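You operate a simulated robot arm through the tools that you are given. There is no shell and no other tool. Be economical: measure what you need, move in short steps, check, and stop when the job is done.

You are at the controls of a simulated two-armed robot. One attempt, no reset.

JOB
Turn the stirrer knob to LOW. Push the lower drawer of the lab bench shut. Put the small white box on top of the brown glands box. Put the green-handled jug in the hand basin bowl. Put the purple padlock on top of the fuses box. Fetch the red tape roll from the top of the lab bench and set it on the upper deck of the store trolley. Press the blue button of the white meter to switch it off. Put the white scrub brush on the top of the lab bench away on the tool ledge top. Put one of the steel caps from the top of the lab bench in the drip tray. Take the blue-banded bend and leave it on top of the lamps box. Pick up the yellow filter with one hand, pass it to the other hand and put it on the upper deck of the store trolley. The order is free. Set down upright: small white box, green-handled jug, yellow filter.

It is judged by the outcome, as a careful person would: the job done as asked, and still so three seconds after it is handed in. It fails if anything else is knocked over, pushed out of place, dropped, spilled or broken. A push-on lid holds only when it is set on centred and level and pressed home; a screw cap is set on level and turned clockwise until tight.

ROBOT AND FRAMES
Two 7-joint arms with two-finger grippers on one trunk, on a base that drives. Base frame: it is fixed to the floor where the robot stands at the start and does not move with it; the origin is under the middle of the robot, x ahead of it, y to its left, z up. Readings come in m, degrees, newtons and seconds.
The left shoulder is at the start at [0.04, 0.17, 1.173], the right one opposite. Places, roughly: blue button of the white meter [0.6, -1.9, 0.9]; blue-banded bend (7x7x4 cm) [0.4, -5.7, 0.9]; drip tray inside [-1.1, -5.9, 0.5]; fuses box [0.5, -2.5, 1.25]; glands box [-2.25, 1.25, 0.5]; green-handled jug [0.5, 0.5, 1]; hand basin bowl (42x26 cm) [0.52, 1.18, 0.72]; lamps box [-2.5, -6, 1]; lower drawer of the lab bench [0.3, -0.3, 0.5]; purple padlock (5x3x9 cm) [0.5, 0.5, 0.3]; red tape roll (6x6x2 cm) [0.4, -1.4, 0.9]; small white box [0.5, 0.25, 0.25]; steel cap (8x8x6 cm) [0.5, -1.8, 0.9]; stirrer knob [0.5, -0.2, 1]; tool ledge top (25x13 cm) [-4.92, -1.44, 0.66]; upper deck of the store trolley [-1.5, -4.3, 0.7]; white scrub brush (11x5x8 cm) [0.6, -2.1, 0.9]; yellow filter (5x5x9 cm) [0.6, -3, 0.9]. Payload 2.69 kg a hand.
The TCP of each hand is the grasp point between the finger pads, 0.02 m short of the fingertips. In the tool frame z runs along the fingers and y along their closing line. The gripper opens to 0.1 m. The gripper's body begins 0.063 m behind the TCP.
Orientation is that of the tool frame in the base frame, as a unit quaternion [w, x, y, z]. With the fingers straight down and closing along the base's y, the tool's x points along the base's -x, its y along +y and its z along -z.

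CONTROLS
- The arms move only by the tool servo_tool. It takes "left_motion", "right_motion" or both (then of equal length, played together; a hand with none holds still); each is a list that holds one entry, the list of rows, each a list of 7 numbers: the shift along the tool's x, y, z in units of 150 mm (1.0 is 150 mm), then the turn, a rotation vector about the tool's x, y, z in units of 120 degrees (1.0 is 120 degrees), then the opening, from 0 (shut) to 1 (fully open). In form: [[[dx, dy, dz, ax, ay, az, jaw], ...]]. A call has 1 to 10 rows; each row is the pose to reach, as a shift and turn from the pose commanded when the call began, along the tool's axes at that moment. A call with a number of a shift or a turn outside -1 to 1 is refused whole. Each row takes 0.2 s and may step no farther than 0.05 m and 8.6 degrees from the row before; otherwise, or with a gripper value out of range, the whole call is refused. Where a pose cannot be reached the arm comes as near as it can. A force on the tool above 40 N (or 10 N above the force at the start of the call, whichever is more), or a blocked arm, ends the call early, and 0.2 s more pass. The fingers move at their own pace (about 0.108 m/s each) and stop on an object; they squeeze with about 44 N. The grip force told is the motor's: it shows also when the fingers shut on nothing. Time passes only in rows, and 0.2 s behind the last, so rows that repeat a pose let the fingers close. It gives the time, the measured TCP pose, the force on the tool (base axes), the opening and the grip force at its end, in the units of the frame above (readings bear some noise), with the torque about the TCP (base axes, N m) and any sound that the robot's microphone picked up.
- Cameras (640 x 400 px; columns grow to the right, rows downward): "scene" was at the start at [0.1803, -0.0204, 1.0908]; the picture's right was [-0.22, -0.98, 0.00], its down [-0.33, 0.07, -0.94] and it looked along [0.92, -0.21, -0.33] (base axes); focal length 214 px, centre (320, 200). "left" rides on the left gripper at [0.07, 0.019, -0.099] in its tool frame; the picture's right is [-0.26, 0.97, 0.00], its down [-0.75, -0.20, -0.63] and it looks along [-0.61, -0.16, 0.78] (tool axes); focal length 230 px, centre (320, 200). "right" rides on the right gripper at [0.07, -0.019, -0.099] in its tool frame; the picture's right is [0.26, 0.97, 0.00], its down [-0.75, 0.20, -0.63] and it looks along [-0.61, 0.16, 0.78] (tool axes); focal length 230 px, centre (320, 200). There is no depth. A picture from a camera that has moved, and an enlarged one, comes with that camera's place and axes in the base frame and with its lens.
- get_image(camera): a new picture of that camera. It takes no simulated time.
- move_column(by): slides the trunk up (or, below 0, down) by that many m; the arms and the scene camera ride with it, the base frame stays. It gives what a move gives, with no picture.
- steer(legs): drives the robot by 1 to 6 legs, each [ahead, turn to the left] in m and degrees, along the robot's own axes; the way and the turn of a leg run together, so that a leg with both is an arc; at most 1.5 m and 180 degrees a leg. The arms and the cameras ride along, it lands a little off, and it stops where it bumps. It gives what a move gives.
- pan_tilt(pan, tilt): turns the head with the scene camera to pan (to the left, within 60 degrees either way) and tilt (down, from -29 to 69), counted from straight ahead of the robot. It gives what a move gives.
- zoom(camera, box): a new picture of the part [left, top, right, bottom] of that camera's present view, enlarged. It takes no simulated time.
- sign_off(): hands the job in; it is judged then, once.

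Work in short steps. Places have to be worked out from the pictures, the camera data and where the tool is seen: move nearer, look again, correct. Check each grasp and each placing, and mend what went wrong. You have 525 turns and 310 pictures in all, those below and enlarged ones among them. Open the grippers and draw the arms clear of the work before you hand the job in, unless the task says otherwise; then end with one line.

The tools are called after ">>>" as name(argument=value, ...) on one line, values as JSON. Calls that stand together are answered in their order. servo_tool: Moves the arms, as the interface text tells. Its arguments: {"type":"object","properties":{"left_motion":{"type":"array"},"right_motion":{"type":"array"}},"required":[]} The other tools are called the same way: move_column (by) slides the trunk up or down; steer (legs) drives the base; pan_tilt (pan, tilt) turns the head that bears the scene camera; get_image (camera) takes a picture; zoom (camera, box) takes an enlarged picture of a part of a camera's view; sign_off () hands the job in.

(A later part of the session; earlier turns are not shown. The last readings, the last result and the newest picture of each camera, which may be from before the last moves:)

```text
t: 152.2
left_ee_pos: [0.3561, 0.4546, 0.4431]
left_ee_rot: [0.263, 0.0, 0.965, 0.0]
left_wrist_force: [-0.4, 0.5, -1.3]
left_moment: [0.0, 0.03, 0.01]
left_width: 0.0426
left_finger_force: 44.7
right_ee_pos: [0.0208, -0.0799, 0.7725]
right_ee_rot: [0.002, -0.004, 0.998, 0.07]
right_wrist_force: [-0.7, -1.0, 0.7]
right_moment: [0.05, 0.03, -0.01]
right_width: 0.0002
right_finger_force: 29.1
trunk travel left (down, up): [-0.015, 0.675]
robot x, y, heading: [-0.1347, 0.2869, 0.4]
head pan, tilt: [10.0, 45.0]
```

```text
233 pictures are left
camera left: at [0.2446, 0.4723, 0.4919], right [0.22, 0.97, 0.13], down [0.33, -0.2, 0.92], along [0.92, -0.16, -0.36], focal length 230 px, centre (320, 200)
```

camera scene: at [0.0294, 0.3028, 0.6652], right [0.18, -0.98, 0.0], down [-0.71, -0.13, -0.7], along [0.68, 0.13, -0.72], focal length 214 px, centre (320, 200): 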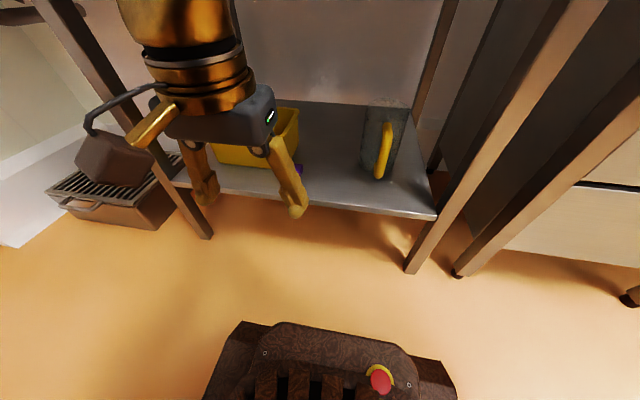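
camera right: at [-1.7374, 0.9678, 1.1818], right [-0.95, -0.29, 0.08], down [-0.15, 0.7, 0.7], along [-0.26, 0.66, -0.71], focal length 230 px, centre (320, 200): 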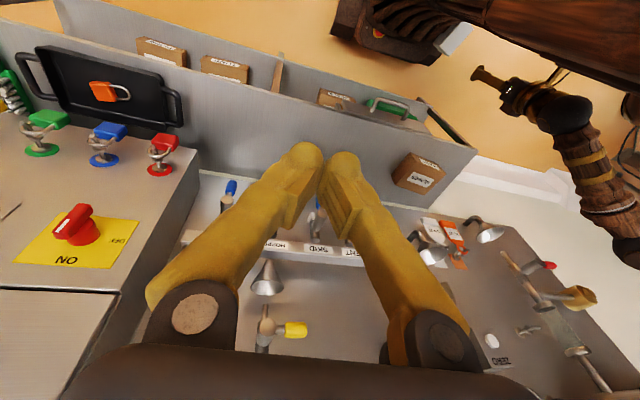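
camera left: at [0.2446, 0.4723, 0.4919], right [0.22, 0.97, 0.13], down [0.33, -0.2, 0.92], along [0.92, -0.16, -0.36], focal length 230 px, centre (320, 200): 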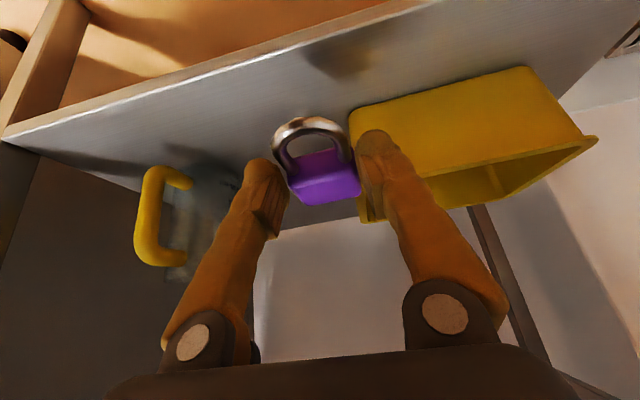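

Padlock held. Back away, raise the column, and drive along the bench toward the fuses box.

>>> steer(legs=[[-0.4, 0], [0, -90]])

>>> move_column(by=0.4)

>>> pan_tilt(pan=0, tilt=10)

>>> get_image(camera="scene")

```text
t: 158.5
left_ee_pos: [-0.3466, -0.1962, 0.442]
left_ee_rot: [0.19, 0.67, 0.694, -0.183]
left_wrist_force: [-0.1, -0.2, -0.6]
left_moment: [0.06, 0.0, 0.01]
left_width: 0.0427
left_finger_force: 44.1
right_ee_pos: [-0.8945, 0.1172, 0.7761]
right_ee_rot: [0.062, 0.689, 0.721, 0.039]
right_wrist_force: [-0.5, 0.6, -0.1]
right_moment: [-0.01, -0.01, 0.03]
right_width: 0.0001
right_finger_force: 29.4
trunk travel left (down, up): [-0.015, 0.675]
robot x, y, heading: [-0.5213, 0.2887, -87.9]
head pan, tilt: [10.0, 45.0]
```

```text
t: 162.4
left_ee_pos: [-0.3455, -0.1912, 0.8512]
left_ee_rot: [0.195, 0.668, 0.693, -0.187]
left_wrist_force: [0.2, -0.6, -1.1]
left_moment: [0.01, 0.0, 0.02]
left_width: 0.0425
left_finger_force: 44.1
right_ee_pos: [-0.8944, 0.1303, 1.1746]
right_ee_rot: [0.058, 0.689, 0.721, 0.045]
right_wrist_force: [-0.5, 0.4, -0.8]
right_moment: [0.0, 0.0, -0.04]
right_width: 0.0002
right_finger_force: 29.7
trunk travel left (down, up): [-0.415, 0.275]
robot x, y, heading: [-0.5215, 0.2857, -87.8]
head pan, tilt: [10.0, 45.0]
```

```text
t: 163.4
left_ee_pos: [-0.3463, -0.1905, 0.8504]
left_ee_rot: [0.194, 0.669, 0.693, -0.188]
left_wrist_force: [0.0, -0.7, -0.9]
left_moment: [0.04, 0.03, 0.01]
left_width: 0.0427
left_finger_force: 43.9
right_ee_pos: [-0.8925, 0.1307, 1.1748]
right_ee_rot: [0.057, 0.69, 0.721, 0.046]
right_wrist_force: [0.0, 0.2, 0.1]
right_moment: [0.02, 0.01, -0.02]
right_width: 0.0
right_finger_force: 29.7
trunk travel left (down, up): [-0.415, 0.275]
robot x, y, heading: [-0.5199, 0.282, -87.7]
head pan, tilt: [0.0, 10.0]
```

```text
232 pictures are left
camera scene: at [-0.5139, 0.1043, 1.1197], right [-1.0, -0.04, 0.0], down [-0.01, 0.19, -0.98], along [0.04, -0.98, -0.19], focal length 214 px, centre (320, 200)
```

scene: 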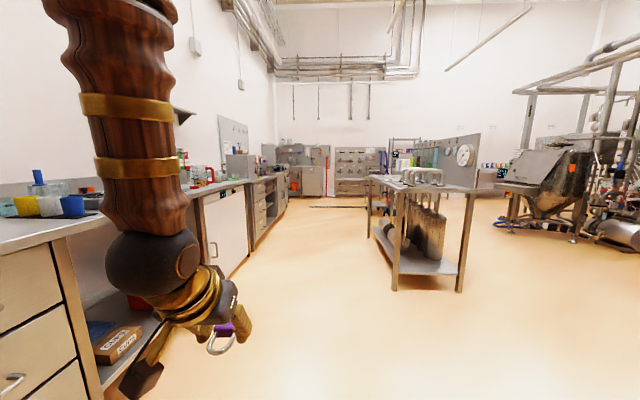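

Corridor is clear at x≈-0.5. Drive 2.5 m toward y≈-2.2, then face the bench.

>>> steer(legs=[[0, -2], [1.3, 0], [1.2, 0], [0, 90]])

>>> pan_tilt(pan=0, tilt=5)

>>> get_image(camera="scene")

```text
t: 180.1
left_ee_pos: [-0.0494, -2.0715, 0.8504]
left_ee_rot: [0.271, -0.009, 0.963, 0.003]
left_wrist_force: [-0.1, -0.4, 0.1]
left_moment: [0.04, 0.01, 0.01]
left_width: 0.0424
left_finger_force: 43.8
right_ee_pos: [-0.3781, -2.6211, 1.1754]
right_ee_rot: [0.024, -0.013, 0.996, 0.081]
right_wrist_force: [0.3, 0.2, -0.4]
right_moment: [0.0, -0.01, 0.01]
right_width: 0.0003
right_finger_force: 30.1
trunk travel left (down, up): [-0.415, 0.275]
robot x, y, heading: [-0.5273, -2.2427, 1.1]
head pan, tilt: [0.0, 10.0]
```

```text
t: 180.8
left_ee_pos: [-0.0618, -2.0725, 0.8596]
left_ee_rot: [0.279, -0.008, 0.96, 0.003]
left_wrist_force: [0.0, -0.2, -1.7]
left_moment: [-0.02, 0.01, 0.02]
left_width: 0.0427
left_finger_force: 44.2
right_ee_pos: [-0.3977, -2.62, 1.1747]
right_ee_rot: [0.011, -0.013, 0.997, 0.081]
right_wrist_force: [-0.8, -0.2, 0.8]
right_moment: [0.0, -0.02, -0.03]
right_width: 0.0001
right_finger_force: 29.4
trunk travel left (down, up): [-0.415, 0.275]
robot x, y, heading: [-0.5279, -2.2442, 1.1]
head pan, tilt: [0.0, 5.0]
```

```text
231 pictures are left
camera scene: at [-0.3473, -2.2425, 1.128], right [0.02, -1.0, 0.0], down [-0.1, 0.0, -0.99], along [0.99, 0.02, -0.1], focal length 214 px, centre (320, 200)
```

scene: 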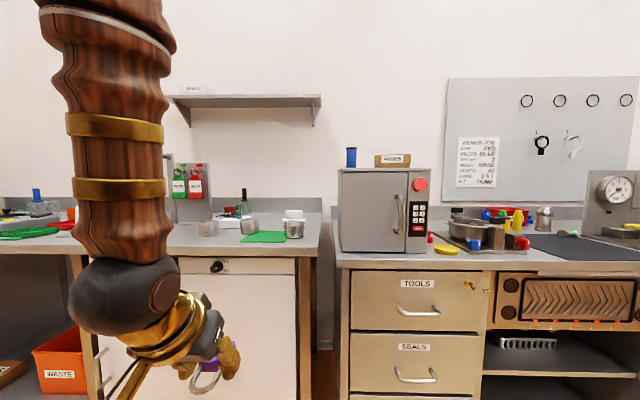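

>>> zoom(camera="scene", box=[330, 140, 450, 260])

>>> zoom(camera="scene", box=[160, 150, 320, 250])

```text
3.33 times, centred on (390, 200) of scene
camera zoom: at [-0.3473, -2.2425, 1.128], right [0.02, -1.0, 0.0], down [-0.1, 0.0, -0.99], along [0.99, 0.02, -0.1], focal length 715 px, centre (87, 200)
```

zoom: 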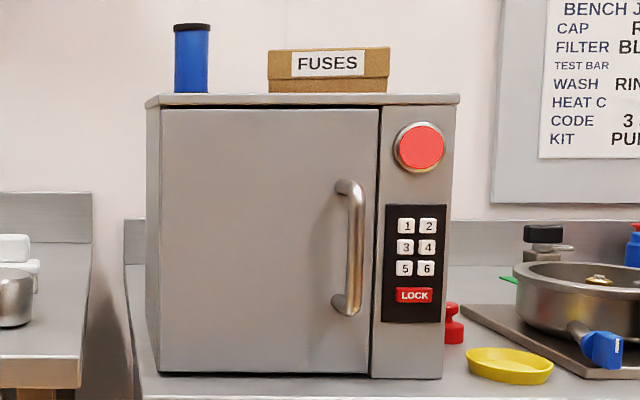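

```text
4.00 times, centred on (240, 200) of scene
camera zoom: at [-0.3473, -2.2425, 1.128], right [0.02, -1.0, 0.0], down [-0.1, 0.0, -0.99], along [0.99, 0.02, -0.1], focal length 858 px, centre (640, 200)
```

zoom: 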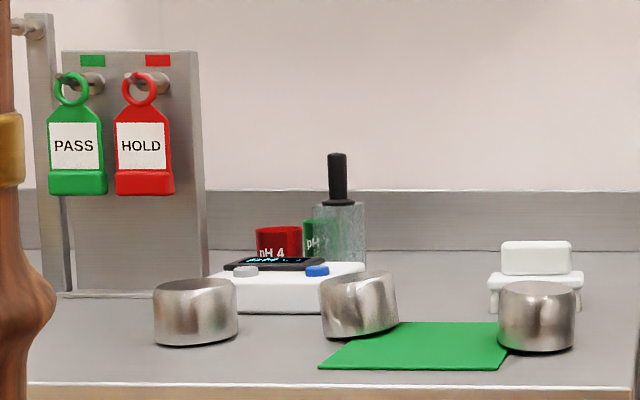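

FUSES sits on the oven at about (0.5,-2.51), top ≈1.22. Raise the column 0.2 and side-step right 0.4 m.

>>> move_column(by=0.22)

>>> steer(legs=[[0, -90], [0.4, 0], [0, 89], [0.15, 0]])

>>> pan_tilt(pan=15, tilt=15)

>>> get_image(camera="scene")

```text
t: 183.1
left_ee_pos: [-0.0608, -2.0719, 1.0775]
left_ee_rot: [0.278, -0.007, 0.961, 0.003]
left_wrist_force: [-0.4, 0.8, -0.5]
left_moment: [-0.04, 0.05, -0.01]
left_width: 0.0429
left_finger_force: 44.6
right_ee_pos: [-0.3959, -2.6206, 1.3943]
right_ee_rot: [0.009, -0.013, 0.997, 0.081]
right_wrist_force: [-0.6, 0.1, 0.3]
right_moment: [0.0, 0.02, -0.03]
right_width: 0.0
right_finger_force: 29.4
trunk travel left (down, up): [-0.635, 0.055]
robot x, y, heading: [-0.5265, -2.2474, 1.2]
head pan, tilt: [0.0, 5.0]
```

```text
t: 194.4
left_ee_pos: [0.1116, -2.4849, 1.084]
left_ee_rot: [0.283, 0.002, 0.959, 0.001]
left_wrist_force: [-0.2, 0.2, -0.6]
left_moment: [0.02, 0.06, 0.0]
left_width: 0.0425
left_finger_force: 43.9
right_ee_pos: [-0.2351, -3.027, 1.393]
right_ee_rot: [0.017, -0.003, 0.996, 0.084]
right_wrist_force: [-0.7, 0.0, -0.2]
right_moment: [0.03, 0.05, -0.01]
right_width: 0.0002
right_finger_force: 29.7
trunk travel left (down, up): [-0.635, 0.055]
robot x, y, heading: [-0.3441, -2.6574, 1.3]
head pan, tilt: [0.0, 5.0]
stopped in leg 4: the robot was blocked; the commanded pose is now the measured one
```

```text
t: 195.2
left_ee_pos: [0.1026, -2.485, 1.0874]
left_ee_rot: [0.288, 0.002, 0.958, 0.002]
left_wrist_force: [0.7, -0.5, -2.1]
left_moment: [0.01, 0.12, 0.02]
left_width: 0.0426
left_finger_force: 44.0
right_ee_pos: [-0.2472, -3.029, 1.3942]
right_ee_rot: [0.024, -0.004, 0.996, 0.083]
right_wrist_force: [1.6, -0.1, -0.5]
right_moment: [-0.04, 0.09, 0.0]
right_width: 0.0002
right_finger_force: 29.4
trunk travel left (down, up): [-0.635, 0.055]
robot x, y, heading: [-0.3443, -2.6562, 1.5]
head pan, tilt: [15.0, 15.0]
```

```text
228 pictures are left
camera scene: at [-0.1912, -2.6236, 1.3355], right [0.28, -0.96, 0.0], down [-0.24, -0.07, -0.97], along [0.93, 0.27, -0.25], focal length 214 px, centre (320, 200)
```

scene: 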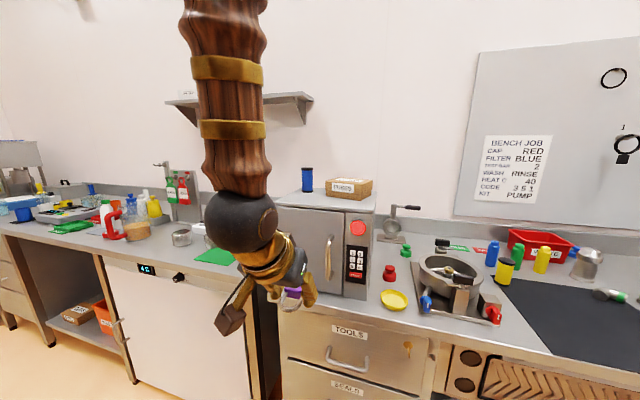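

Fuses top centre ≈(0.468,-2.53,1.22). Raise the left hand to z≈1.36 first.

>>> servo_tool(left_motion=[[[-0.14, 0, -0.21, 0, 0, 0, 0.2], [-0.28, 0, -0.42, 0, 0, 0, 0.2], [-0.42, 0, -0.63, 0, 0, 0, 0.2], [-0.552, 0, -0.834, 0, 0, 0, 0.2]]])

>>> servo_tool(left_motion=[[[-0.14, 0, -0.21, 0, 0, 0, 0.2], [-0.28, 0, -0.42, 0, 0, 0, 0.2], [-0.42, 0, -0.63, 0, 0, 0, 0.2], [-0.5, 0, -0.75, 0, 0, 0, 0.2]]])

>>> get_image(camera="left")

```text
t: 196.2
left_ee_pos: [0.1122, -2.4849, 1.2353]
left_ee_rot: [0.283, 0.002, 0.959, 0.0]
left_wrist_force: [-0.1, 0.0, -0.7]
left_moment: [-0.01, 0.02, 0.01]
left_width: 0.0427
left_finger_force: 44.3
right_ee_pos: [-0.2379, -3.0288, 1.3932]
right_ee_rot: [0.018, -0.003, 0.996, 0.084]
right_wrist_force: [-0.3, 0.1, 0.1]
right_moment: [0.0, 0.03, 0.03]
right_width: 0.0001
right_finger_force: 29.6
trunk travel left (down, up): [-0.635, 0.055]
robot x, y, heading: [-0.3441, -2.6524, 1.4]
head pan, tilt: [15.0, 15.0]
```

```text
t: 197.2
left_ee_pos: [0.1284, -2.4868, 1.3599]
left_ee_rot: [0.27, 0.002, 0.963, 0.001]
left_wrist_force: [0.9, 0.6, -1.4]
left_moment: [-0.01, 0.06, 0.01]
left_width: 0.0426
left_finger_force: 44.4
right_ee_pos: [-0.2224, -3.0277, 1.3927]
right_ee_rot: [0.013, -0.003, 0.996, 0.084]
right_wrist_force: [-0.1, -0.1, -0.8]
right_moment: [-0.01, 0.02, 0.01]
right_width: 0.0001
right_finger_force: 29.7
trunk travel left (down, up): [-0.635, 0.055]
robot x, y, heading: [-0.3448, -2.6507, 1.4]
head pan, tilt: [15.0, 15.0]
```

```text
227 pictures are left
camera left: at [0.0162, -2.4669, 1.4073], right [0.22, 0.96, 0.14], down [0.31, -0.2, 0.93], along [0.92, -0.17, -0.35], focal length 230 px, centre (320, 200)
```

left: 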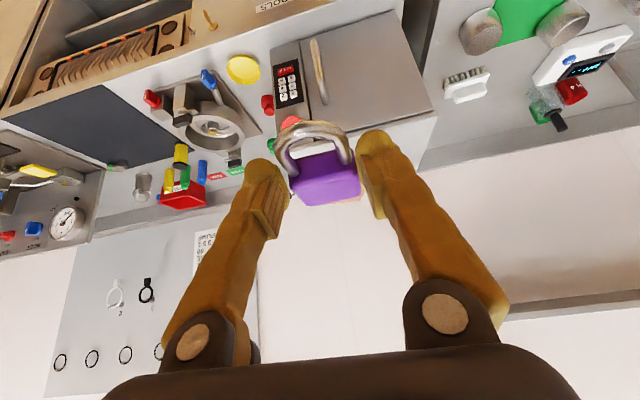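

Drive ahead 0.22 m and view.

>>> steer(legs=[[0.22, -1]])

>>> pan_tilt(pan=20, tilt=20)

>>> zoom(camera="scene", box=[220, 120, 420, 245])

```text
t: 198.8
left_ee_pos: [0.3486, -2.489, 1.3663]
left_ee_rot: [0.279, 0.01, 0.96, -0.002]
left_wrist_force: [-1.5, 0.8, -0.6]
left_moment: [0.0, -0.09, -0.03]
left_width: 0.0426
left_finger_force: 44.1
right_ee_pos: [-0.0106, -3.0268, 1.3931]
right_ee_rot: [0.014, 0.005, 0.996, 0.082]
right_wrist_force: [-1.4, -0.3, 0.7]
right_moment: [0.0, -0.12, -0.03]
right_width: 0.0
right_finger_force: 29.4
trunk travel left (down, up): [-0.635, 0.055]
robot x, y, heading: [-0.125, -2.6504, 0.5]
head pan, tilt: [15.0, 15.0]
```

```text
t: 199.5
left_ee_pos: [0.3336, -2.4891, 1.354]
left_ee_rot: [0.263, 0.011, 0.965, -0.002]
left_wrist_force: [0.8, 0.5, -0.5]
left_moment: [-0.02, 0.04, -0.01]
left_width: 0.0423
left_finger_force: 43.8
right_ee_pos: [-0.0231, -3.0254, 1.3932]
right_ee_rot: [0.016, 0.005, 0.996, 0.083]
right_wrist_force: [-1.0, -0.6, -0.1]
right_moment: [0.02, 0.02, 0.0]
right_width: 0.0001
right_finger_force: 29.8
trunk travel left (down, up): [-0.635, 0.055]
robot x, y, heading: [-0.1276, -2.6461, 0.6]
head pan, tilt: [20.0, 20.0]
```

```text
3.20 times, centred on (320, 182) of scene
camera zoom: at [0.0548, -2.6141, 1.3235], right [0.35, -0.94, -0.01], down [-0.34, -0.12, -0.93], along [0.87, 0.33, -0.36], focal length 686 px, centre (320, 256)
```

zoom: 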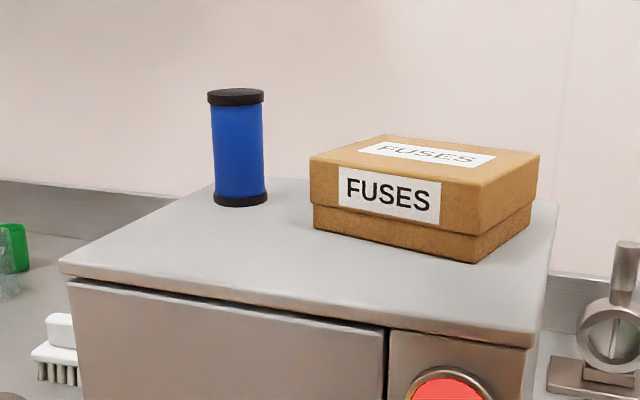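

Fuses centre ≈ (0.526,-2.514), top 1.2125. Drive 0.1 more and move above it.

>>> steer(legs=[[0.1, 0]])

>>> servo_tool(left_motion=[[[-0.15, -0.08, 0.1, 0, 0.01, 0, 0.2], [-0.25, -0.16, 0.3, 0, 0.01, 0, 0.2], [-0.25, -0.16, 0.5, 0, 0.01, 0, 0.2], [-0.18, -0.16, 0.62, 0, 0.01, 0, 0.2], [-0.18, -0.16, 0.62, 0, 0.01, 0, 0.2]]])

>>> zoom(camera="scene", box=[220, 120, 420, 245])

```text
t: 200.7
left_ee_pos: [0.4102, -2.4895, 1.3675]
left_ee_rot: [0.279, 0.01, 0.96, -0.001]
left_wrist_force: [0.9, 0.4, 0.4]
left_moment: [-0.04, 0.13, -0.02]
left_width: 0.0428
left_finger_force: 43.7
right_ee_pos: [0.0504, -3.0255, 1.3956]
right_ee_rot: [0.024, 0.003, 0.996, 0.083]
right_wrist_force: [0.8, 0.1, 0.3]
right_moment: [-0.02, 0.11, 0.02]
right_width: 0.0001
right_finger_force: 29.8
trunk travel left (down, up): [-0.635, 0.055]
robot x, y, heading: [-0.023, -2.6481, 0.6]
head pan, tilt: [20.0, 20.0]
```

```text
t: 201.8
left_ee_pos: [0.472, -2.5113, 1.3092]
left_ee_rot: [0.272, 0.011, 0.962, -0.001]
left_wrist_force: [0.7, -1.0, -1.0]
left_moment: [-0.02, 0.1, -0.01]
left_width: 0.0424
left_finger_force: 43.5
right_ee_pos: [0.043, -3.0263, 1.3945]
right_ee_rot: [0.028, 0.008, 0.996, 0.084]
right_wrist_force: [0.2, -1.3, 1.1]
right_moment: [-0.01, 0.08, -0.01]
right_width: 0.0001
right_finger_force: 30.0
trunk travel left (down, up): [-0.635, 0.055]
robot x, y, heading: [-0.0238, -2.645, 0.6]
head pan, tilt: [20.0, 20.0]
```

```text
3.20 times, centred on (320, 182) of scene
camera zoom: at [0.1277, -2.6133, 1.327], right [0.35, -0.94, 0.0], down [-0.32, -0.12, -0.94], along [0.88, 0.33, -0.34], focal length 686 px, centre (320, 256)
```

zoom: 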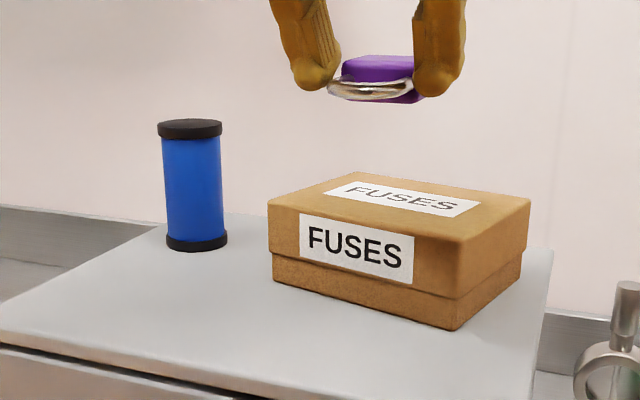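

Padlock hovering level. Move forward and down to near contact, then slowly down.

>>> servo_tool(left_motion=[[[-0.05, -0.02, 0.2, 0, 0.013, 0, 0.2], [-0.1, -0.02, 0.407, 0, 0.013, 0, 0.2], [-0.08, -0.02, 0.44, 0, 0.013, 0, 0.2], [-0.05, -0.02, 0.485, 0, 0.013, 0, 0.2], [-0.03, -0.02, 0.52, 0, 0.013, 0, 0.2], [-0.015, -0.02, 0.545, 0, 0.013, 0, 0.2]]])

>>> zoom(camera="scene", box=[220, 120, 420, 245])

```text
t: 203.2
left_ee_pos: [0.5261, -2.5154, 1.2446]
left_ee_rot: [0.267, 0.01, 0.964, -0.003]
left_wrist_force: [8.3, 5.4, 32.9]
left_moment: [0.13, -0.64, 0.16]
left_width: 0.0426
left_finger_force: 44.2
right_ee_pos: [0.0418, -3.0239, 1.3968]
right_ee_rot: [0.024, 0.002, 0.996, 0.084]
right_wrist_force: [0.8, -1.1, -0.7]
right_moment: [0.01, 0.05, 0.04]
right_width: 0.0001
right_finger_force: 29.2
trunk travel left (down, up): [-0.635, 0.055]
robot x, y, heading: [-0.0243, -2.6491, 0.6]
head pan, tilt: [20.0, 20.0]
```

```text
3.20 times, centred on (320, 182) of scene
camera zoom: at [0.1226, -2.6129, 1.328], right [0.35, -0.94, 0.0], down [-0.31, -0.12, -0.94], along [0.88, 0.33, -0.34], focal length 686 px, centre (320, 256)
```

zoom: 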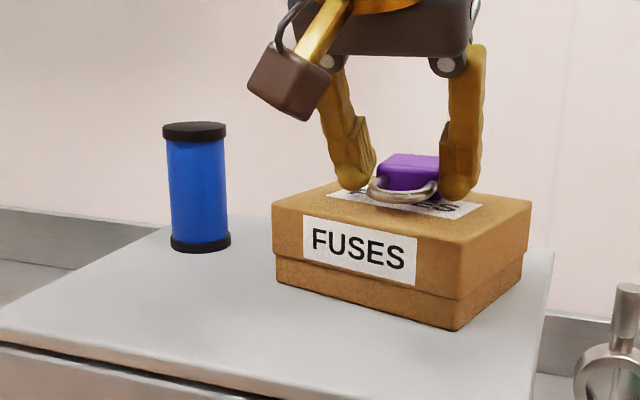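

On the box. Relieve, open slowly, lift slightly, and check.

>>> servo_tool(left_motion=[[[-0.007, 0, -0.012, 0, 0, 0, 0.2], [-0.01, 0, -0.017, 0, 0, 0, 0.5], [-0.01, 0, -0.017, 0, 0, 0, 0.7], [-0.01, 0, -0.017, 0, 0, 0, 0.7], [-0.01, 0, -0.017, 0, 0, 0, 0.7], [-0.05, 0, -0.08, 0, 0, 0, 0.7], [-0.09, 0, -0.15, 0, 0, 0, 0.7]]])

>>> zoom(camera="scene", box=[220, 120, 420, 245])

```text
t: 204.8
left_ee_pos: [0.5292, -2.5172, 1.2618]
left_ee_rot: [0.256, 0.011, 0.967, -0.001]
left_wrist_force: [-0.1, 0.8, 0.7]
left_moment: [-0.03, -0.06, 0.03]
left_width: 0.0702
left_finger_force: 0.0
right_ee_pos: [0.0602, -3.0259, 1.3921]
right_ee_rot: [0.026, 0.015, 0.996, 0.084]
right_wrist_force: [-0.8, -0.3, 0.3]
right_moment: [-0.01, -0.08, -0.02]
right_width: 0.0
right_finger_force: 28.8
trunk travel left (down, up): [-0.635, 0.055]
robot x, y, heading: [-0.0234, -2.6458, 0.6]
head pan, tilt: [20.0, 20.0]
```

```text
3.20 times, centred on (320, 182) of scene
camera zoom: at [0.1496, -2.6133, 1.3243], right [0.35, -0.94, 0.0], down [-0.33, -0.12, -0.94], along [0.88, 0.33, -0.35], focal length 686 px, centre (320, 256)
```

zoom: 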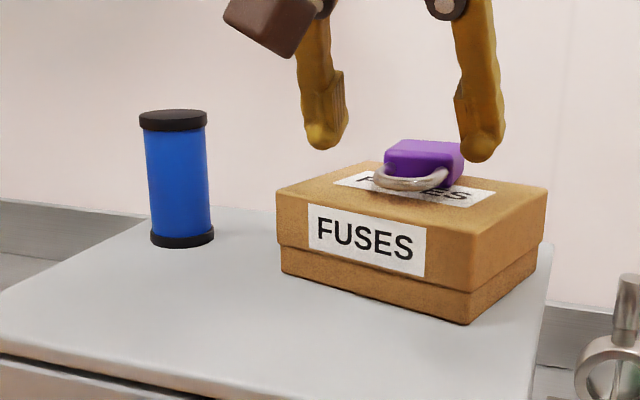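

Padlock is in place. Lift the hand clear and back the robot away.

>>> servo_tool(left_motion=[[[-0.15, 0, -0.25, 0, 0, 0, 0.7], [-0.25, 0, -0.45, 0, 0, 0, 0.7], [-0.1, 0, -0.65, 0, 0, 0, 0.7], [0.1, 0, -0.8, 0, 0, 0, 0.7], [0.3, 0, -0.95, 0, 0, 0, 0.7]]])

>>> steer(legs=[[-0.3, 0]])

>>> pan_tilt(pan=-20, tilt=20)

>>> get_image(camera="scene")

```text
t: 206.1
left_ee_pos: [0.418, -2.5186, 1.348]
left_ee_rot: [0.241, 0.01, 0.971, -0.002]
left_wrist_force: [-1.1, -0.1, -0.2]
left_moment: [0.0, -0.02, -0.02]
left_width: 0.0698
left_finger_force: 0.1
right_ee_pos: [0.0626, -3.0247, 1.3921]
right_ee_rot: [0.024, 0.016, 0.996, 0.083]
right_wrist_force: [-0.5, 0.0, -0.4]
right_moment: [0.0, -0.05, -0.01]
right_width: 0.0
right_finger_force: 29.7
trunk travel left (down, up): [-0.635, 0.055]
robot x, y, heading: [-0.0265, -2.6476, 0.6]
head pan, tilt: [20.0, 20.0]
```

```text
t: 208.1
left_ee_pos: [0.14, -2.5219, 1.3489]
left_ee_rot: [0.243, 0.01, 0.97, -0.001]
left_wrist_force: [0.4, 0.3, 0.1]
left_moment: [-0.02, 0.0, 0.01]
left_width: 0.07
left_finger_force: 0.0
right_ee_pos: [-0.2196, -3.0275, 1.3925]
right_ee_rot: [0.019, 0.013, 0.996, 0.083]
right_wrist_force: [0.1, 0.1, 0.7]
right_moment: [0.02, 0.03, 0.07]
right_width: 0.0
right_finger_force: 29.5
trunk travel left (down, up): [-0.635, 0.055]
robot x, y, heading: [-0.3176, -2.65, 0.5]
head pan, tilt: [20.0, 20.0]
```

```text
t: 209.1
left_ee_pos: [0.1094, -2.5213, 1.3279]
left_ee_rot: [0.216, 0.012, 0.976, -0.001]
left_wrist_force: [0.1, -0.3, -0.5]
left_moment: [-0.03, 0.01, 0.0]
left_width: 0.0704
left_finger_force: 0.0
right_ee_pos: [-0.2337, -3.0289, 1.3922]
right_ee_rot: [0.037, 0.029, 0.996, 0.081]
right_wrist_force: [1.0, 0.0, -0.2]
right_moment: [-0.01, 0.02, -0.01]
right_width: 0.0001
right_finger_force: 29.3
trunk travel left (down, up): [-0.635, 0.055]
robot x, y, heading: [-0.3184, -2.6492, 0.2]
head pan, tilt: [-20.0, 20.0]
```

```text
222 pictures are left
camera scene: at [-0.1356, -2.6796, 1.3235], right [-0.33, -0.94, 0.01], down [-0.34, 0.11, -0.93], along [0.88, -0.31, -0.36], focal length 214 px, centre (320, 200)
```

scene: 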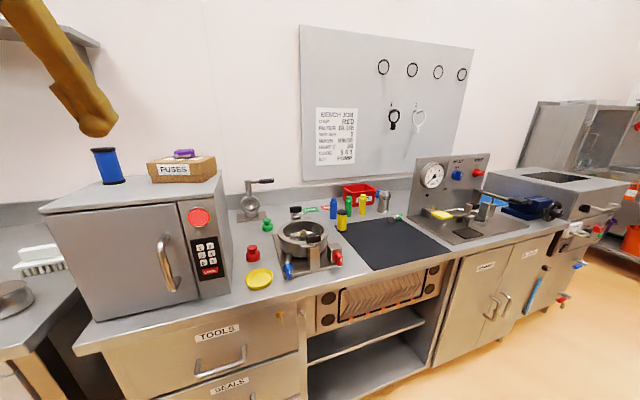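

Zoom on the yellow item group near the red tray.

>>> zoom(camera="scene", box=[240, 170, 420, 290])

```text
3.33 times, centred on (330, 230) of scene
camera zoom: at [-0.1356, -2.6796, 1.3235], right [-0.33, -0.94, 0.01], down [-0.34, 0.11, -0.93], along [0.88, -0.31, -0.36], focal length 715 px, centre (287, 100)
```

zoom: 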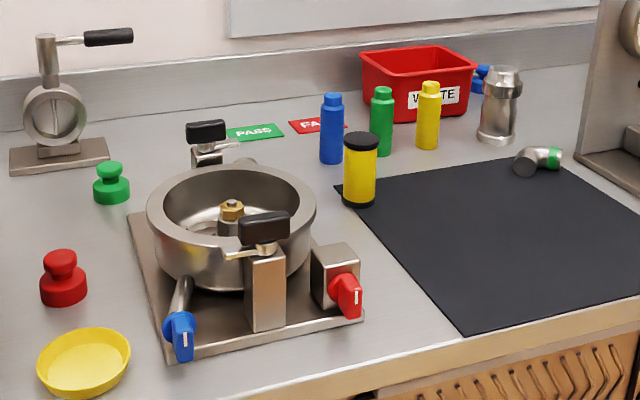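

The yellow filter (black ends) stands at ≈(0.585,-3.03), bench z≈0.875. I straighten the right hand, tuck the left hand, then reposition the base.

>>> servo_tool(left_motion=[[[0.2, 0, 0, 0, 0, 0, 0.7], [0.4, 0, 0, 0, 0, 0, 0.7], [0.6, 0, 0, 0, 0, 0, 0.7], [0.8, 0, 0, 0, 0, 0, 0.7]]], right_motion=[[[0, 0, 0, 0.03, 0.015, -0.01, 0.5], [0, 0, 0, 0.06, 0.03, -0.02, 0.8], [-0.2, 0, 0, 0.077, 0.035, -0.028, 0.8], [-0.4, 0, 0, 0.077, 0.035, -0.028, 0.8]]])

>>> steer(legs=[[0, -90], [0.22, 0], [0, 90]])

>>> move_column(by=-0.2)

>>> get_image(camera="right")

```text
t: 210.1
left_ee_pos: [0.0249, -2.5242, 1.2996]
left_ee_rot: [0.249, 0.009, 0.968, -0.006]
left_wrist_force: [0.1, -0.1, -0.1]
left_moment: [-0.02, 0.05, 0.01]
left_width: 0.0698
left_finger_force: 0.0
left hand out of reach, approached as far as the arm can: row 4
right_ee_pos: [-0.1851, -3.027, 1.3955]
right_ee_rot: [-0.006, -0.017, 1.0, 0.004]
right_wrist_force: [0.1, -1.0, -1.1]
right_moment: [-0.01, 0.05, -0.01]
right_width: 0.08
right_finger_force: 0.1
right hand out of reach, approached as far as the arm can: row 2
trunk travel left (down, up): [-0.635, 0.055]
robot x, y, heading: [-0.3161, -2.648, 0.0]
head pan, tilt: [-20.0, 20.0]
```

```text
t: 219.5
left_ee_pos: [0.0303, -2.7337, 1.2995]
left_ee_rot: [0.245, -0.008, 0.969, 0.001]
left_wrist_force: [-0.2, -0.1, -1.2]
left_moment: [-0.01, 0.0, 0.01]
left_width: 0.0702
left_finger_force: 0.2
right_ee_pos: [-0.1633, -3.2416, 1.3953]
right_ee_rot: [-0.007, -0.035, 0.999, 0.004]
right_wrist_force: [0.3, -0.2, -0.9]
right_moment: [0.02, 0.02, -0.02]
right_width: 0.0799
right_finger_force: 0.0
trunk travel left (down, up): [-0.635, 0.055]
robot x, y, heading: [-0.3034, -2.8771, 2.5]
head pan, tilt: [-20.0, 20.0]
```

```text
t: 221.7
left_ee_pos: [0.0234, -2.7425, 1.1018]
left_ee_rot: [0.245, -0.015, 0.969, -0.01]
left_wrist_force: [-0.3, 0.6, -1.0]
left_moment: [0.04, 0.01, -0.02]
left_width: 0.07
left_finger_force: 0.0
right_ee_pos: [-0.1828, -3.2421, 1.1971]
right_ee_rot: [0.002, -0.036, 0.999, 0.005]
right_wrist_force: [-0.8, 0.0, -0.2]
right_moment: [0.01, 0.0, 0.05]
right_width: 0.0801
right_finger_force: 0.1
trunk travel left (down, up): [-0.435, 0.255]
robot x, y, heading: [-0.3066, -2.8789, 2.4]
head pan, tilt: [-20.0, 20.0]
```

```text
220 pictures are left
camera right: at [-0.253, -3.2669, 1.296], right [-0.33, 0.95, 0.01], down [0.73, 0.25, 0.63], along [0.6, 0.21, -0.77], focal length 230 px, centre (320, 200)
```

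right: 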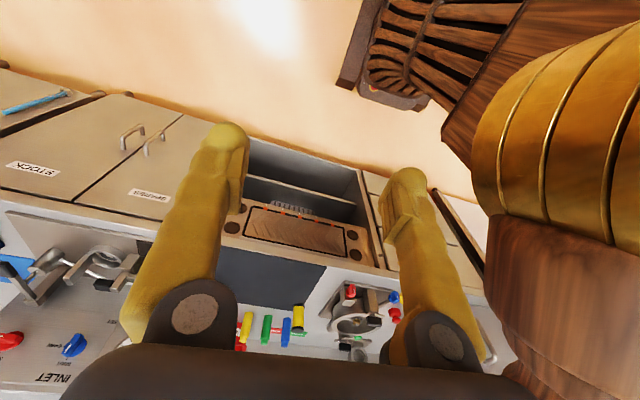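

Drive 0.32 ahead, then extend the right hand toward the filter.

>>> steer(legs=[[0.32, -2.4]])

>>> servo_tool(right_motion=[[[-0.25, 0.15, 0, 0, 0, 0, 0.8], [-0.5, 0.3, 0, 0, 0, 0, 0.8], [-0.75, 0.45, 0, 0, 0, 0, 0.8], [-1.0, 0.6, 0, 0, 0, 0, 0.8]]])

>>> get_image(camera="right")

```text
t: 223.8
left_ee_pos: [0.3506, -2.747, 1.0995]
left_ee_rot: [0.244, 0.004, 0.97, -0.016]
left_wrist_force: [0.7, -0.4, -0.7]
left_moment: [0.01, 0.03, -0.02]
left_width: 0.0698
left_finger_force: 0.0
right_ee_pos: [0.1254, -3.2388, 1.1969]
right_ee_rot: [0.001, -0.016, 1.0, 0.005]
right_wrist_force: [0.4, 0.0, 0.6]
right_moment: [0.03, 0.05, 0.01]
right_width: 0.0798
right_finger_force: 0.2
trunk travel left (down, up): [-0.435, 0.255]
robot x, y, heading: [0.0162, -2.8727, 0.3]
head pan, tilt: [-20.0, 20.0]
```

```text
t: 224.8
left_ee_pos: [0.3477, -2.7574, 1.1026]
left_ee_rot: [0.246, -0.005, 0.969, -0.027]
left_wrist_force: [0.6, -0.4, 0.6]
left_moment: [0.0, 0.0, -0.02]
left_width: 0.0699
left_finger_force: 0.1
right_ee_pos: [0.1866, -3.2082, 1.1963]
right_ee_rot: [0.01, -0.019, 1.0, 0.008]
right_wrist_force: [0.5, -0.1, -1.2]
right_moment: [0.01, 0.0, 0.05]
right_width: 0.0799
right_finger_force: 0.1
right hand out of reach, approached as far as the arm can: row 1, 2, 3, 4
trunk travel left (down, up): [-0.435, 0.255]
robot x, y, heading: [0.0165, -2.8739, 0.3]
head pan, tilt: [-20.0, 20.0]
```

```text
219 pictures are left
camera right: at [0.1151, -3.2301, 1.293], right [-0.29, 0.96, 0.01], down [0.73, 0.22, 0.65], along [0.62, 0.19, -0.76], focal length 230 px, centre (320, 200)
```

right: 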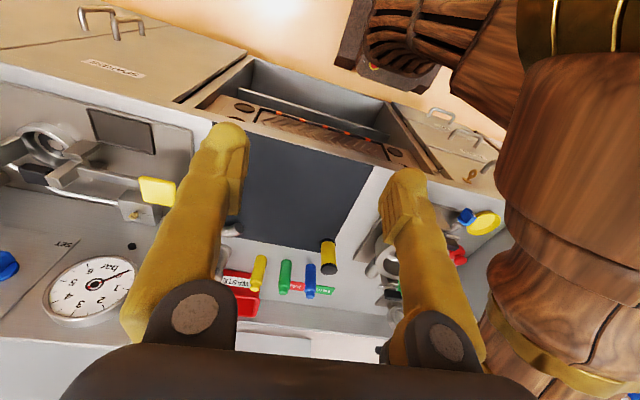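

The wrist is too near the shoulder at that height; lower to z≈1.05 first then extend.

>>> servo_tool(right_motion=[[[-0.1, 0, 0.25, 0, 0, 0, 0.8], [-0.3, 0.1, 0.5, 0, 0, 0, 0.8], [-0.5, 0.2, 0.75, 0, 0, 0, 0.8], [-0.75, 0.35, 0.9, 0, 0, 0, 0.8], [-1.0, 0.5, 0.9, 0, 0, 0, 0.8]]])

>>> get_image(camera="right")

```text
refused: row 2 steps farther than a row can; nothing moved
```

```text
218 pictures are left
camera right: at [0.1151, -3.2301, 1.293], right [-0.29, 0.96, 0.01], down [0.73, 0.22, 0.65], along [0.62, 0.19, -0.76], focal length 230 px, centre (320, 200)
```

right: 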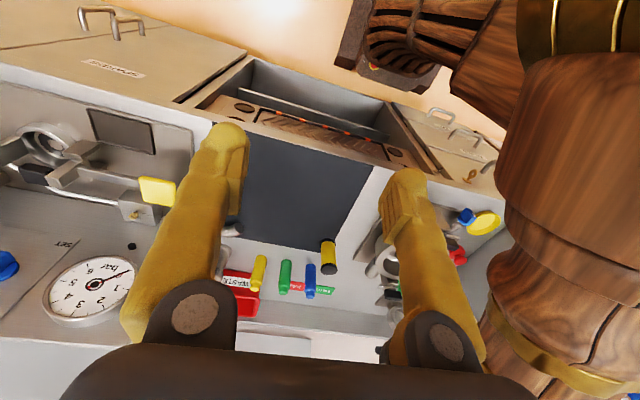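

>>> servo_tool(right_motion=[[[-0.1, 0, 0.25, 0, 0, 0, 0.8], [-0.25, 0.05, 0.5, 0, 0, 0, 0.8], [-0.4, 0.15, 0.75, 0, 0, 0, 0.8], [-0.65, 0.28, 0.85, 0, 0, 0, 0.8], [-0.9, 0.4, 0.9, 0, 0, 0, 0.8], [-1.0, 0.5, 0.9, 0, 0, 0, 0.8]]])

>>> get_image(camera="right")

```text
t: 226.2
left_ee_pos: [0.3455, -2.7572, 1.1027]
left_ee_rot: [0.246, -0.005, 0.969, -0.028]
left_wrist_force: [-0.7, 0.1, -0.1]
left_moment: [-0.03, -0.04, 0.0]
left_width: 0.0701
left_finger_force: 0.1
right_ee_pos: [0.2453, -3.2499, 1.0845]
right_ee_rot: [0.011, -0.016, 1.0, 0.006]
right_wrist_force: [-0.4, -0.7, 1.3]
right_moment: [-0.01, -0.01, 0.01]
right_width: 0.0799
right_finger_force: 0.1
right hand out of reach, approached as far as the arm can: row 1, 2, 3, 4, 5, 6
trunk travel left (down, up): [-0.435, 0.255]
robot x, y, heading: [0.0175, -2.8711, 0.1]
head pan, tilt: [-20.0, 20.0]
```

```text
217 pictures are left
camera right: at [0.1723, -3.2729, 1.1819], right [-0.29, 0.96, 0.01], down [0.73, 0.22, 0.65], along [0.62, 0.19, -0.76], focal length 230 px, centre (320, 200)
```

right: 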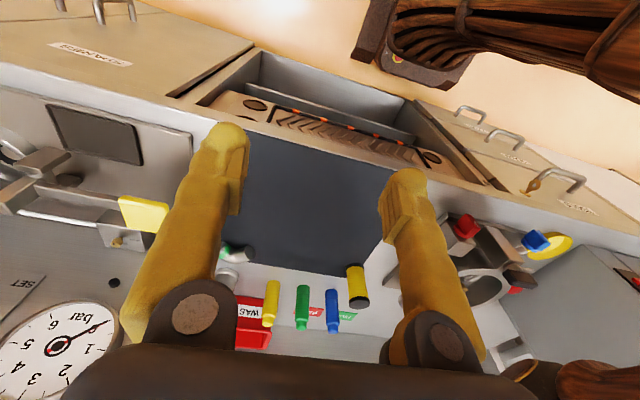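

Try moving straight ahead from here.

>>> servo_tool(right_motion=[[[-0.2, 0, 0, 0, 0, 0, 0.8], [-0.4, 0, 0, 0, 0, 0, 0.8], [-0.6, 0, 0, 0, 0, 0, 0.8], [-0.8, 0, 0, 0, 0, 0, 0.8], [-1.0, 0, 0, 0, 0, 0, 0.8], [-1.0, 0, 0, 0, 0, 0, 0.8]]])

```text
t: 227.7
left_ee_pos: [0.3463, -2.7568, 1.1026]
left_ee_rot: [0.246, -0.005, 0.969, -0.027]
left_wrist_force: [-0.4, -0.2, -0.2]
left_moment: [0.02, -0.01, 0.0]
left_width: 0.0701
left_finger_force: 0.1
right_ee_pos: [0.4012, -3.2702, 1.0905]
right_ee_rot: [0.011, -0.015, 1.0, 0.006]
right_wrist_force: [-0.1, 0.4, -0.2]
right_moment: [0.02, 0.0, 0.04]
right_width: 0.0803
right_finger_force: 0.0
right hand out of reach, approached as far as the arm can: row 1, 2, 3, 4, 5, 6
trunk travel left (down, up): [-0.435, 0.255]
robot x, y, heading: [0.0149, -2.8709, 0.4]
head pan, tilt: [-20.0, 20.0]
```

>>> servo_tool(right_motion=[[[-0.15, 0.15, 0, 0, 0, 0, 0.8], [-0.3, 0.3, 0, 0, 0, 0, 0.8], [-0.4, 0.5, 0, 0, 0, 0, 0.8], [-0.5, 0.7, 0, 0, 0, 0, 0.8], [-0.6, 0.9, 0, 0, 0, 0, 0.8], [-0.6, 1.0, 0, 0, 0, 0, 0.8]]])

>>> get_image(camera="right")

```text
t: 229.1
left_ee_pos: [0.3458, -2.7573, 1.102]
left_ee_rot: [0.245, -0.005, 0.969, -0.027]
left_wrist_force: [-0.6, -0.3, 1.0]
left_moment: [0.01, 0.0, -0.05]
left_width: 0.0701
left_finger_force: 0.1
right_ee_pos: [0.5542, -3.1912, 1.0966]
right_ee_rot: [0.011, -0.003, 1.0, 0.004]
right_wrist_force: [-0.6, 0.3, 0.1]
right_moment: [-0.04, 0.02, 0.01]
right_width: 0.0799
right_finger_force: 0.0
right hand out of reach, approached as far as the arm can: row 1, 2, 3, 4, 5, 6
trunk travel left (down, up): [-0.435, 0.255]
robot x, y, heading: [0.0132, -2.8753, 0.3]
head pan, tilt: [-20.0, 20.0]
```

```text
216 pictures are left
camera right: at [0.4823, -3.2107, 1.1945], right [-0.27, 0.96, 0.0], down [0.73, 0.2, 0.65], along [0.62, 0.17, -0.76], focal length 230 px, centre (320, 200)
```

right: 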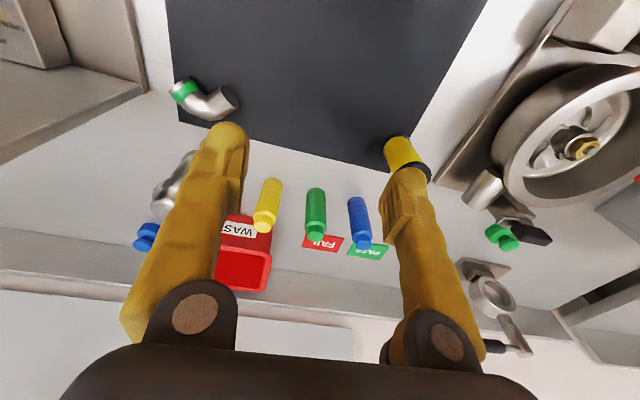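

Try moving straight inward (+y) slowly from here.

>>> servo_tool(right_motion=[[[0, 0.1, 0, 0, 0, 0, 0.8], [0, 0.2, 0, 0, 0, 0, 0.8], [0, 0.3, 0, 0, 0, 0, 0.8], [0, 0.4, 0, 0, 0, 0, 0.8], [0, 0.5, 0, 0, 0, 0, 0.8], [0, 0.6, 0, 0, 0, 0, 0.8], [0, 0.7, 0, 0, 0, 0, 0.8]]])

```text
t: 230.7
left_ee_pos: [0.3467, -2.7573, 1.1037]
left_ee_rot: [0.245, -0.006, 0.969, -0.027]
left_wrist_force: [0.4, -0.5, -0.3]
left_moment: [-0.04, 0.0, 0.0]
left_width: 0.0699
left_finger_force: 0.0
right_ee_pos: [0.608, -3.1097, 1.0943]
right_ee_rot: [0.016, 0.001, 1.0, 0.007]
right_wrist_force: [-0.6, -0.3, -0.6]
right_moment: [0.0, 0.01, 0.01]
right_width: 0.08
right_finger_force: 0.1
right hand out of reach, approached as far as the arm can: row 1, 2, 3, 4, 5, 6, 7
trunk travel left (down, up): [-0.435, 0.255]
robot x, y, heading: [0.0184, -2.8722, 0.3]
head pan, tilt: [-20.0, 20.0]
```

>>> servo_tool(right_motion=[[[0, 0.15, 0, 0, 0, 0, 0.8], [0, 0.3, 0, 0, 0, 0, 0.8], [0, 0.45, 0, 0, 0, 0, 0.8], [0, 0.53, 0, 0, 0, 0, 0.8], [0.08, 0.53, 0, 0, 0, 0, 0.8], [0.15, 0.53, 0, 0, 0, 0, 0.8]]])

>>> get_image(camera="right")

```text
t: 231.2
left_ee_pos: [0.3396, -2.7695, 1.1065]
left_ee_rot: [0.246, -0.013, 0.968, -0.041]
left_wrist_force: [-1.2, -0.2, 0.1]
left_moment: [0.03, -0.03, 0.01]
left_width: 0.0698
left_finger_force: 0.1
right_ee_pos: [0.6125, -3.1056, 1.1135]
right_ee_rot: [0.051, 0.024, 0.998, -0.002]
right_wrist_force: [-0.1, 0.3, -0.4]
right_moment: [-0.01, -0.03, -0.01]
right_width: 0.0799
right_finger_force: 0.1
right hand out of reach, approached as far as the arm can: row 1, 2
trunk travel left (down, up): [-0.435, 0.255]
robot x, y, heading: [0.0172, -2.87, 0.2]
head pan, tilt: [-20.0, 20.0]
stopped in row 2 (right hand): the arm was blocked; the commanded pose is now the measured one
```

```text
215 pictures are left
camera right: at [0.531, -3.1202, 1.2057], right [-0.21, 0.98, -0.03], down [0.69, 0.17, 0.7], along [0.69, 0.13, -0.71], focal length 230 px, centre (320, 200)
```

right: 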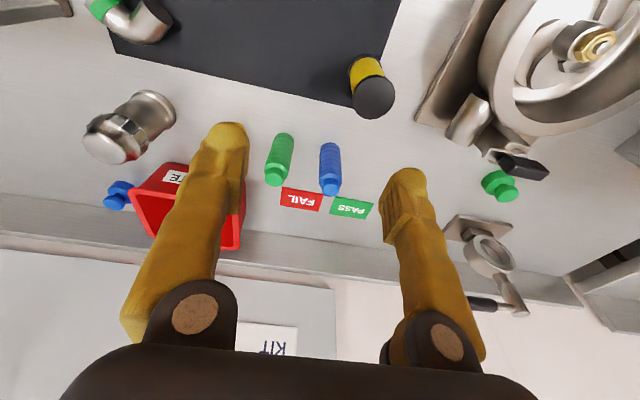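

The right arm is bumping my own left arm. Move the left hand outward and up.

>>> servo_tool(left_motion=[[[0.05, 0.25, 0, 0, 0, 0, 0.7], [0.1, 0.5, 0, 0, 0, 0, 0.7], [0.15, 0.75, 0, 0, 0, 0, 0.7], [0.2, 1.0, 0, 0, 0, 0, 0.7], [0.2, 1.0, 0, 0, 0, 0, 0.7]]], right_motion=[[[0, -0.1, 0, 0, 0.02, 0, 0.8], [0, -0.1, 0, 0, 0.04, 0, 0.8], [0, -0.1, 0, 0, 0.046, 0, 0.8], [0, -0.1, 0, 0, 0.046, 0, 0.8], [0, -0.1, 0, 0, 0.046, 0, 0.8]]])

>>> pan_tilt(pan=0, tilt=35)

>>> get_image(camera="scene")

```text
t: 231.8
left_ee_pos: [0.3598, -2.7259, 1.1161]
left_ee_rot: [0.251, -0.022, 0.967, -0.043]
left_wrist_force: [0.0, 0.5, -0.9]
left_moment: [-0.04, -0.01, -0.02]
left_width: 0.0701
left_finger_force: 0.1
left hand out of reach, approached as far as the arm can: row 1, 2
right_ee_pos: [0.5906, -3.1344, 1.1165]
right_ee_rot: [0.009, 0.041, 0.999, -0.002]
right_wrist_force: [0.1, -0.4, 0.5]
right_moment: [-0.11, 0.04, -0.01]
right_width: 0.08
right_finger_force: 0.0
trunk travel left (down, up): [-0.435, 0.255]
robot x, y, heading: [0.0166, -2.8713, 0.4]
head pan, tilt: [-20.0, 20.0]
stopped in row 2 (right hand): the arm was blocked; the commanded pose is now the measured one
```

```text
t: 232.7
left_ee_pos: [0.3594, -2.7271, 1.1164]
left_ee_rot: [0.251, -0.022, 0.967, -0.04]
left_wrist_force: [0.1, -0.2, 0.3]
left_moment: [-0.01, 0.05, 0.02]
left_width: 0.0702
left_finger_force: 0.0
right_ee_pos: [0.5917, -3.1371, 1.1128]
right_ee_rot: [0.004, 0.042, 0.999, -0.004]
right_wrist_force: [0.1, -0.6, 0.3]
right_moment: [-0.02, 0.01, -0.01]
right_width: 0.0799
right_finger_force: 0.0
trunk travel left (down, up): [-0.435, 0.255]
robot x, y, heading: [0.0162, -2.8723, 0.5]
head pan, tilt: [0.0, 35.0]
```

```text
214 pictures are left
camera scene: at [0.1939, -2.8705, 1.0998], right [0.0, -1.0, 0.0], down [-0.59, 0.0, -0.81], along [0.81, 0.0, -0.59], focal length 214 px, centre (320, 200)
```

scene: 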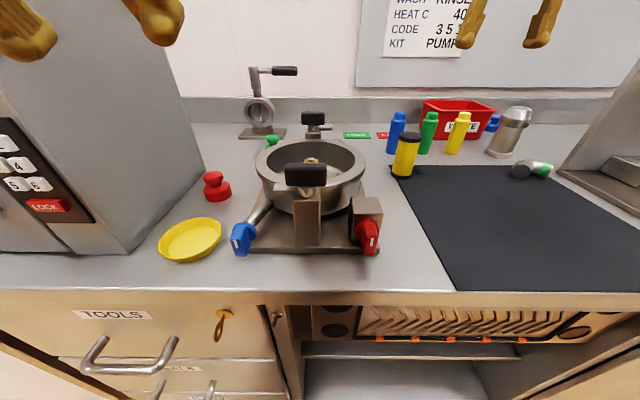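

Arms are interfering; move the right hand outward first, then the left.

>>> servo_tool(right_motion=[[[0, -0.2, 0, 0, 0, 0, 0.8], [0, -0.4, 0, 0, 0, 0, 0.8], [0, -0.6, 0, 0, 0, 0, 0.8], [0, -0.8, 0, 0, 0, 0, 0.8], [0, -1.0, 0, 0, 0, 0, 0.8]]])

>>> servo_tool(left_motion=[[[0, 0.2, 0, 0, 0, 0, 0.7], [0, 0.4, 0, 0, 0, 0, 0.7], [0, 0.6, 0, 0, 0, 0, 0.7], [0, 0.8, 0, 0, 0, 0, 0.7]]])

>>> get_image(camera="right")

>>> get_image(camera="left")

```text
t: 233.9
left_ee_pos: [0.3609, -2.7288, 1.1165]
left_ee_rot: [0.25, -0.021, 0.967, -0.04]
left_wrist_force: [-0.9, 0.2, -0.1]
left_moment: [-0.01, -0.01, 0.05]
left_width: 0.0699
left_finger_force: 0.1
right_ee_pos: [0.5822, -3.2678, 1.1133]
right_ee_rot: [-0.007, 0.023, 1.0, 0.005]
right_wrist_force: [0.8, 0.2, -0.1]
right_moment: [0.08, -0.01, 0.03]
right_width: 0.0802
right_finger_force: 0.0
trunk travel left (down, up): [-0.435, 0.255]
robot x, y, heading: [0.0177, -2.8758, 0.5]
head pan, tilt: [0.0, 35.0]
```

```text
t: 234.7
left_ee_pos: [0.3685, -2.6301, 1.118]
left_ee_rot: [0.248, -0.031, 0.967, -0.046]
left_wrist_force: [-9.5, -34.4, 25.6]
left_moment: [0.47, -0.14, 0.02]
left_width: 0.0467
left_finger_force: 0.1
left hand out of reach, approached as far as the arm can: row 1, 2, 3, 4
right_ee_pos: [0.5617, -3.2693, 1.1239]
right_ee_rot: [0.004, 0.022, 1.0, 0.006]
right_wrist_force: [-0.8, 0.2, 0.7]
right_moment: [-0.07, -0.02, -0.02]
right_width: 0.0797
right_finger_force: 0.0
trunk travel left (down, up): [-0.435, 0.255]
robot x, y, heading: [0.0185, -2.8755, 0.1]
head pan, tilt: [0.0, 35.0]
stopped in row 4 (left hand): the force on the tool passed its limit at 52 N (the readings are from after the stop); the commanded pose is now the measured one
```

```text
213 pictures are left
camera right: at [0.4892, -3.2854, 1.2228], right [-0.21, 0.98, 0.01], down [0.75, 0.16, 0.64], along [0.62, 0.14, -0.77], focal length 230 px, centre (320, 200)
```

right: 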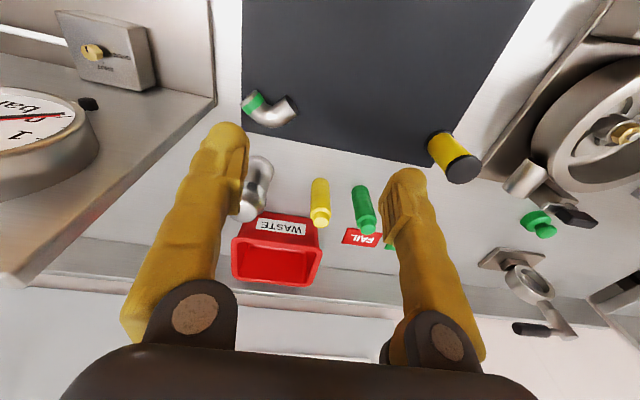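

```text
212 pictures are left
camera left: at [0.259, -2.6102, 1.1689], right [0.19, 0.98, 0.02], down [0.36, -0.09, 0.93], along [0.91, -0.17, -0.37], focal length 230 px, centre (320, 200)
```

left: 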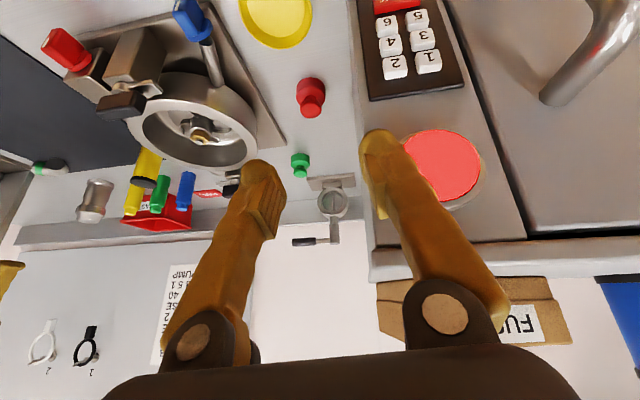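

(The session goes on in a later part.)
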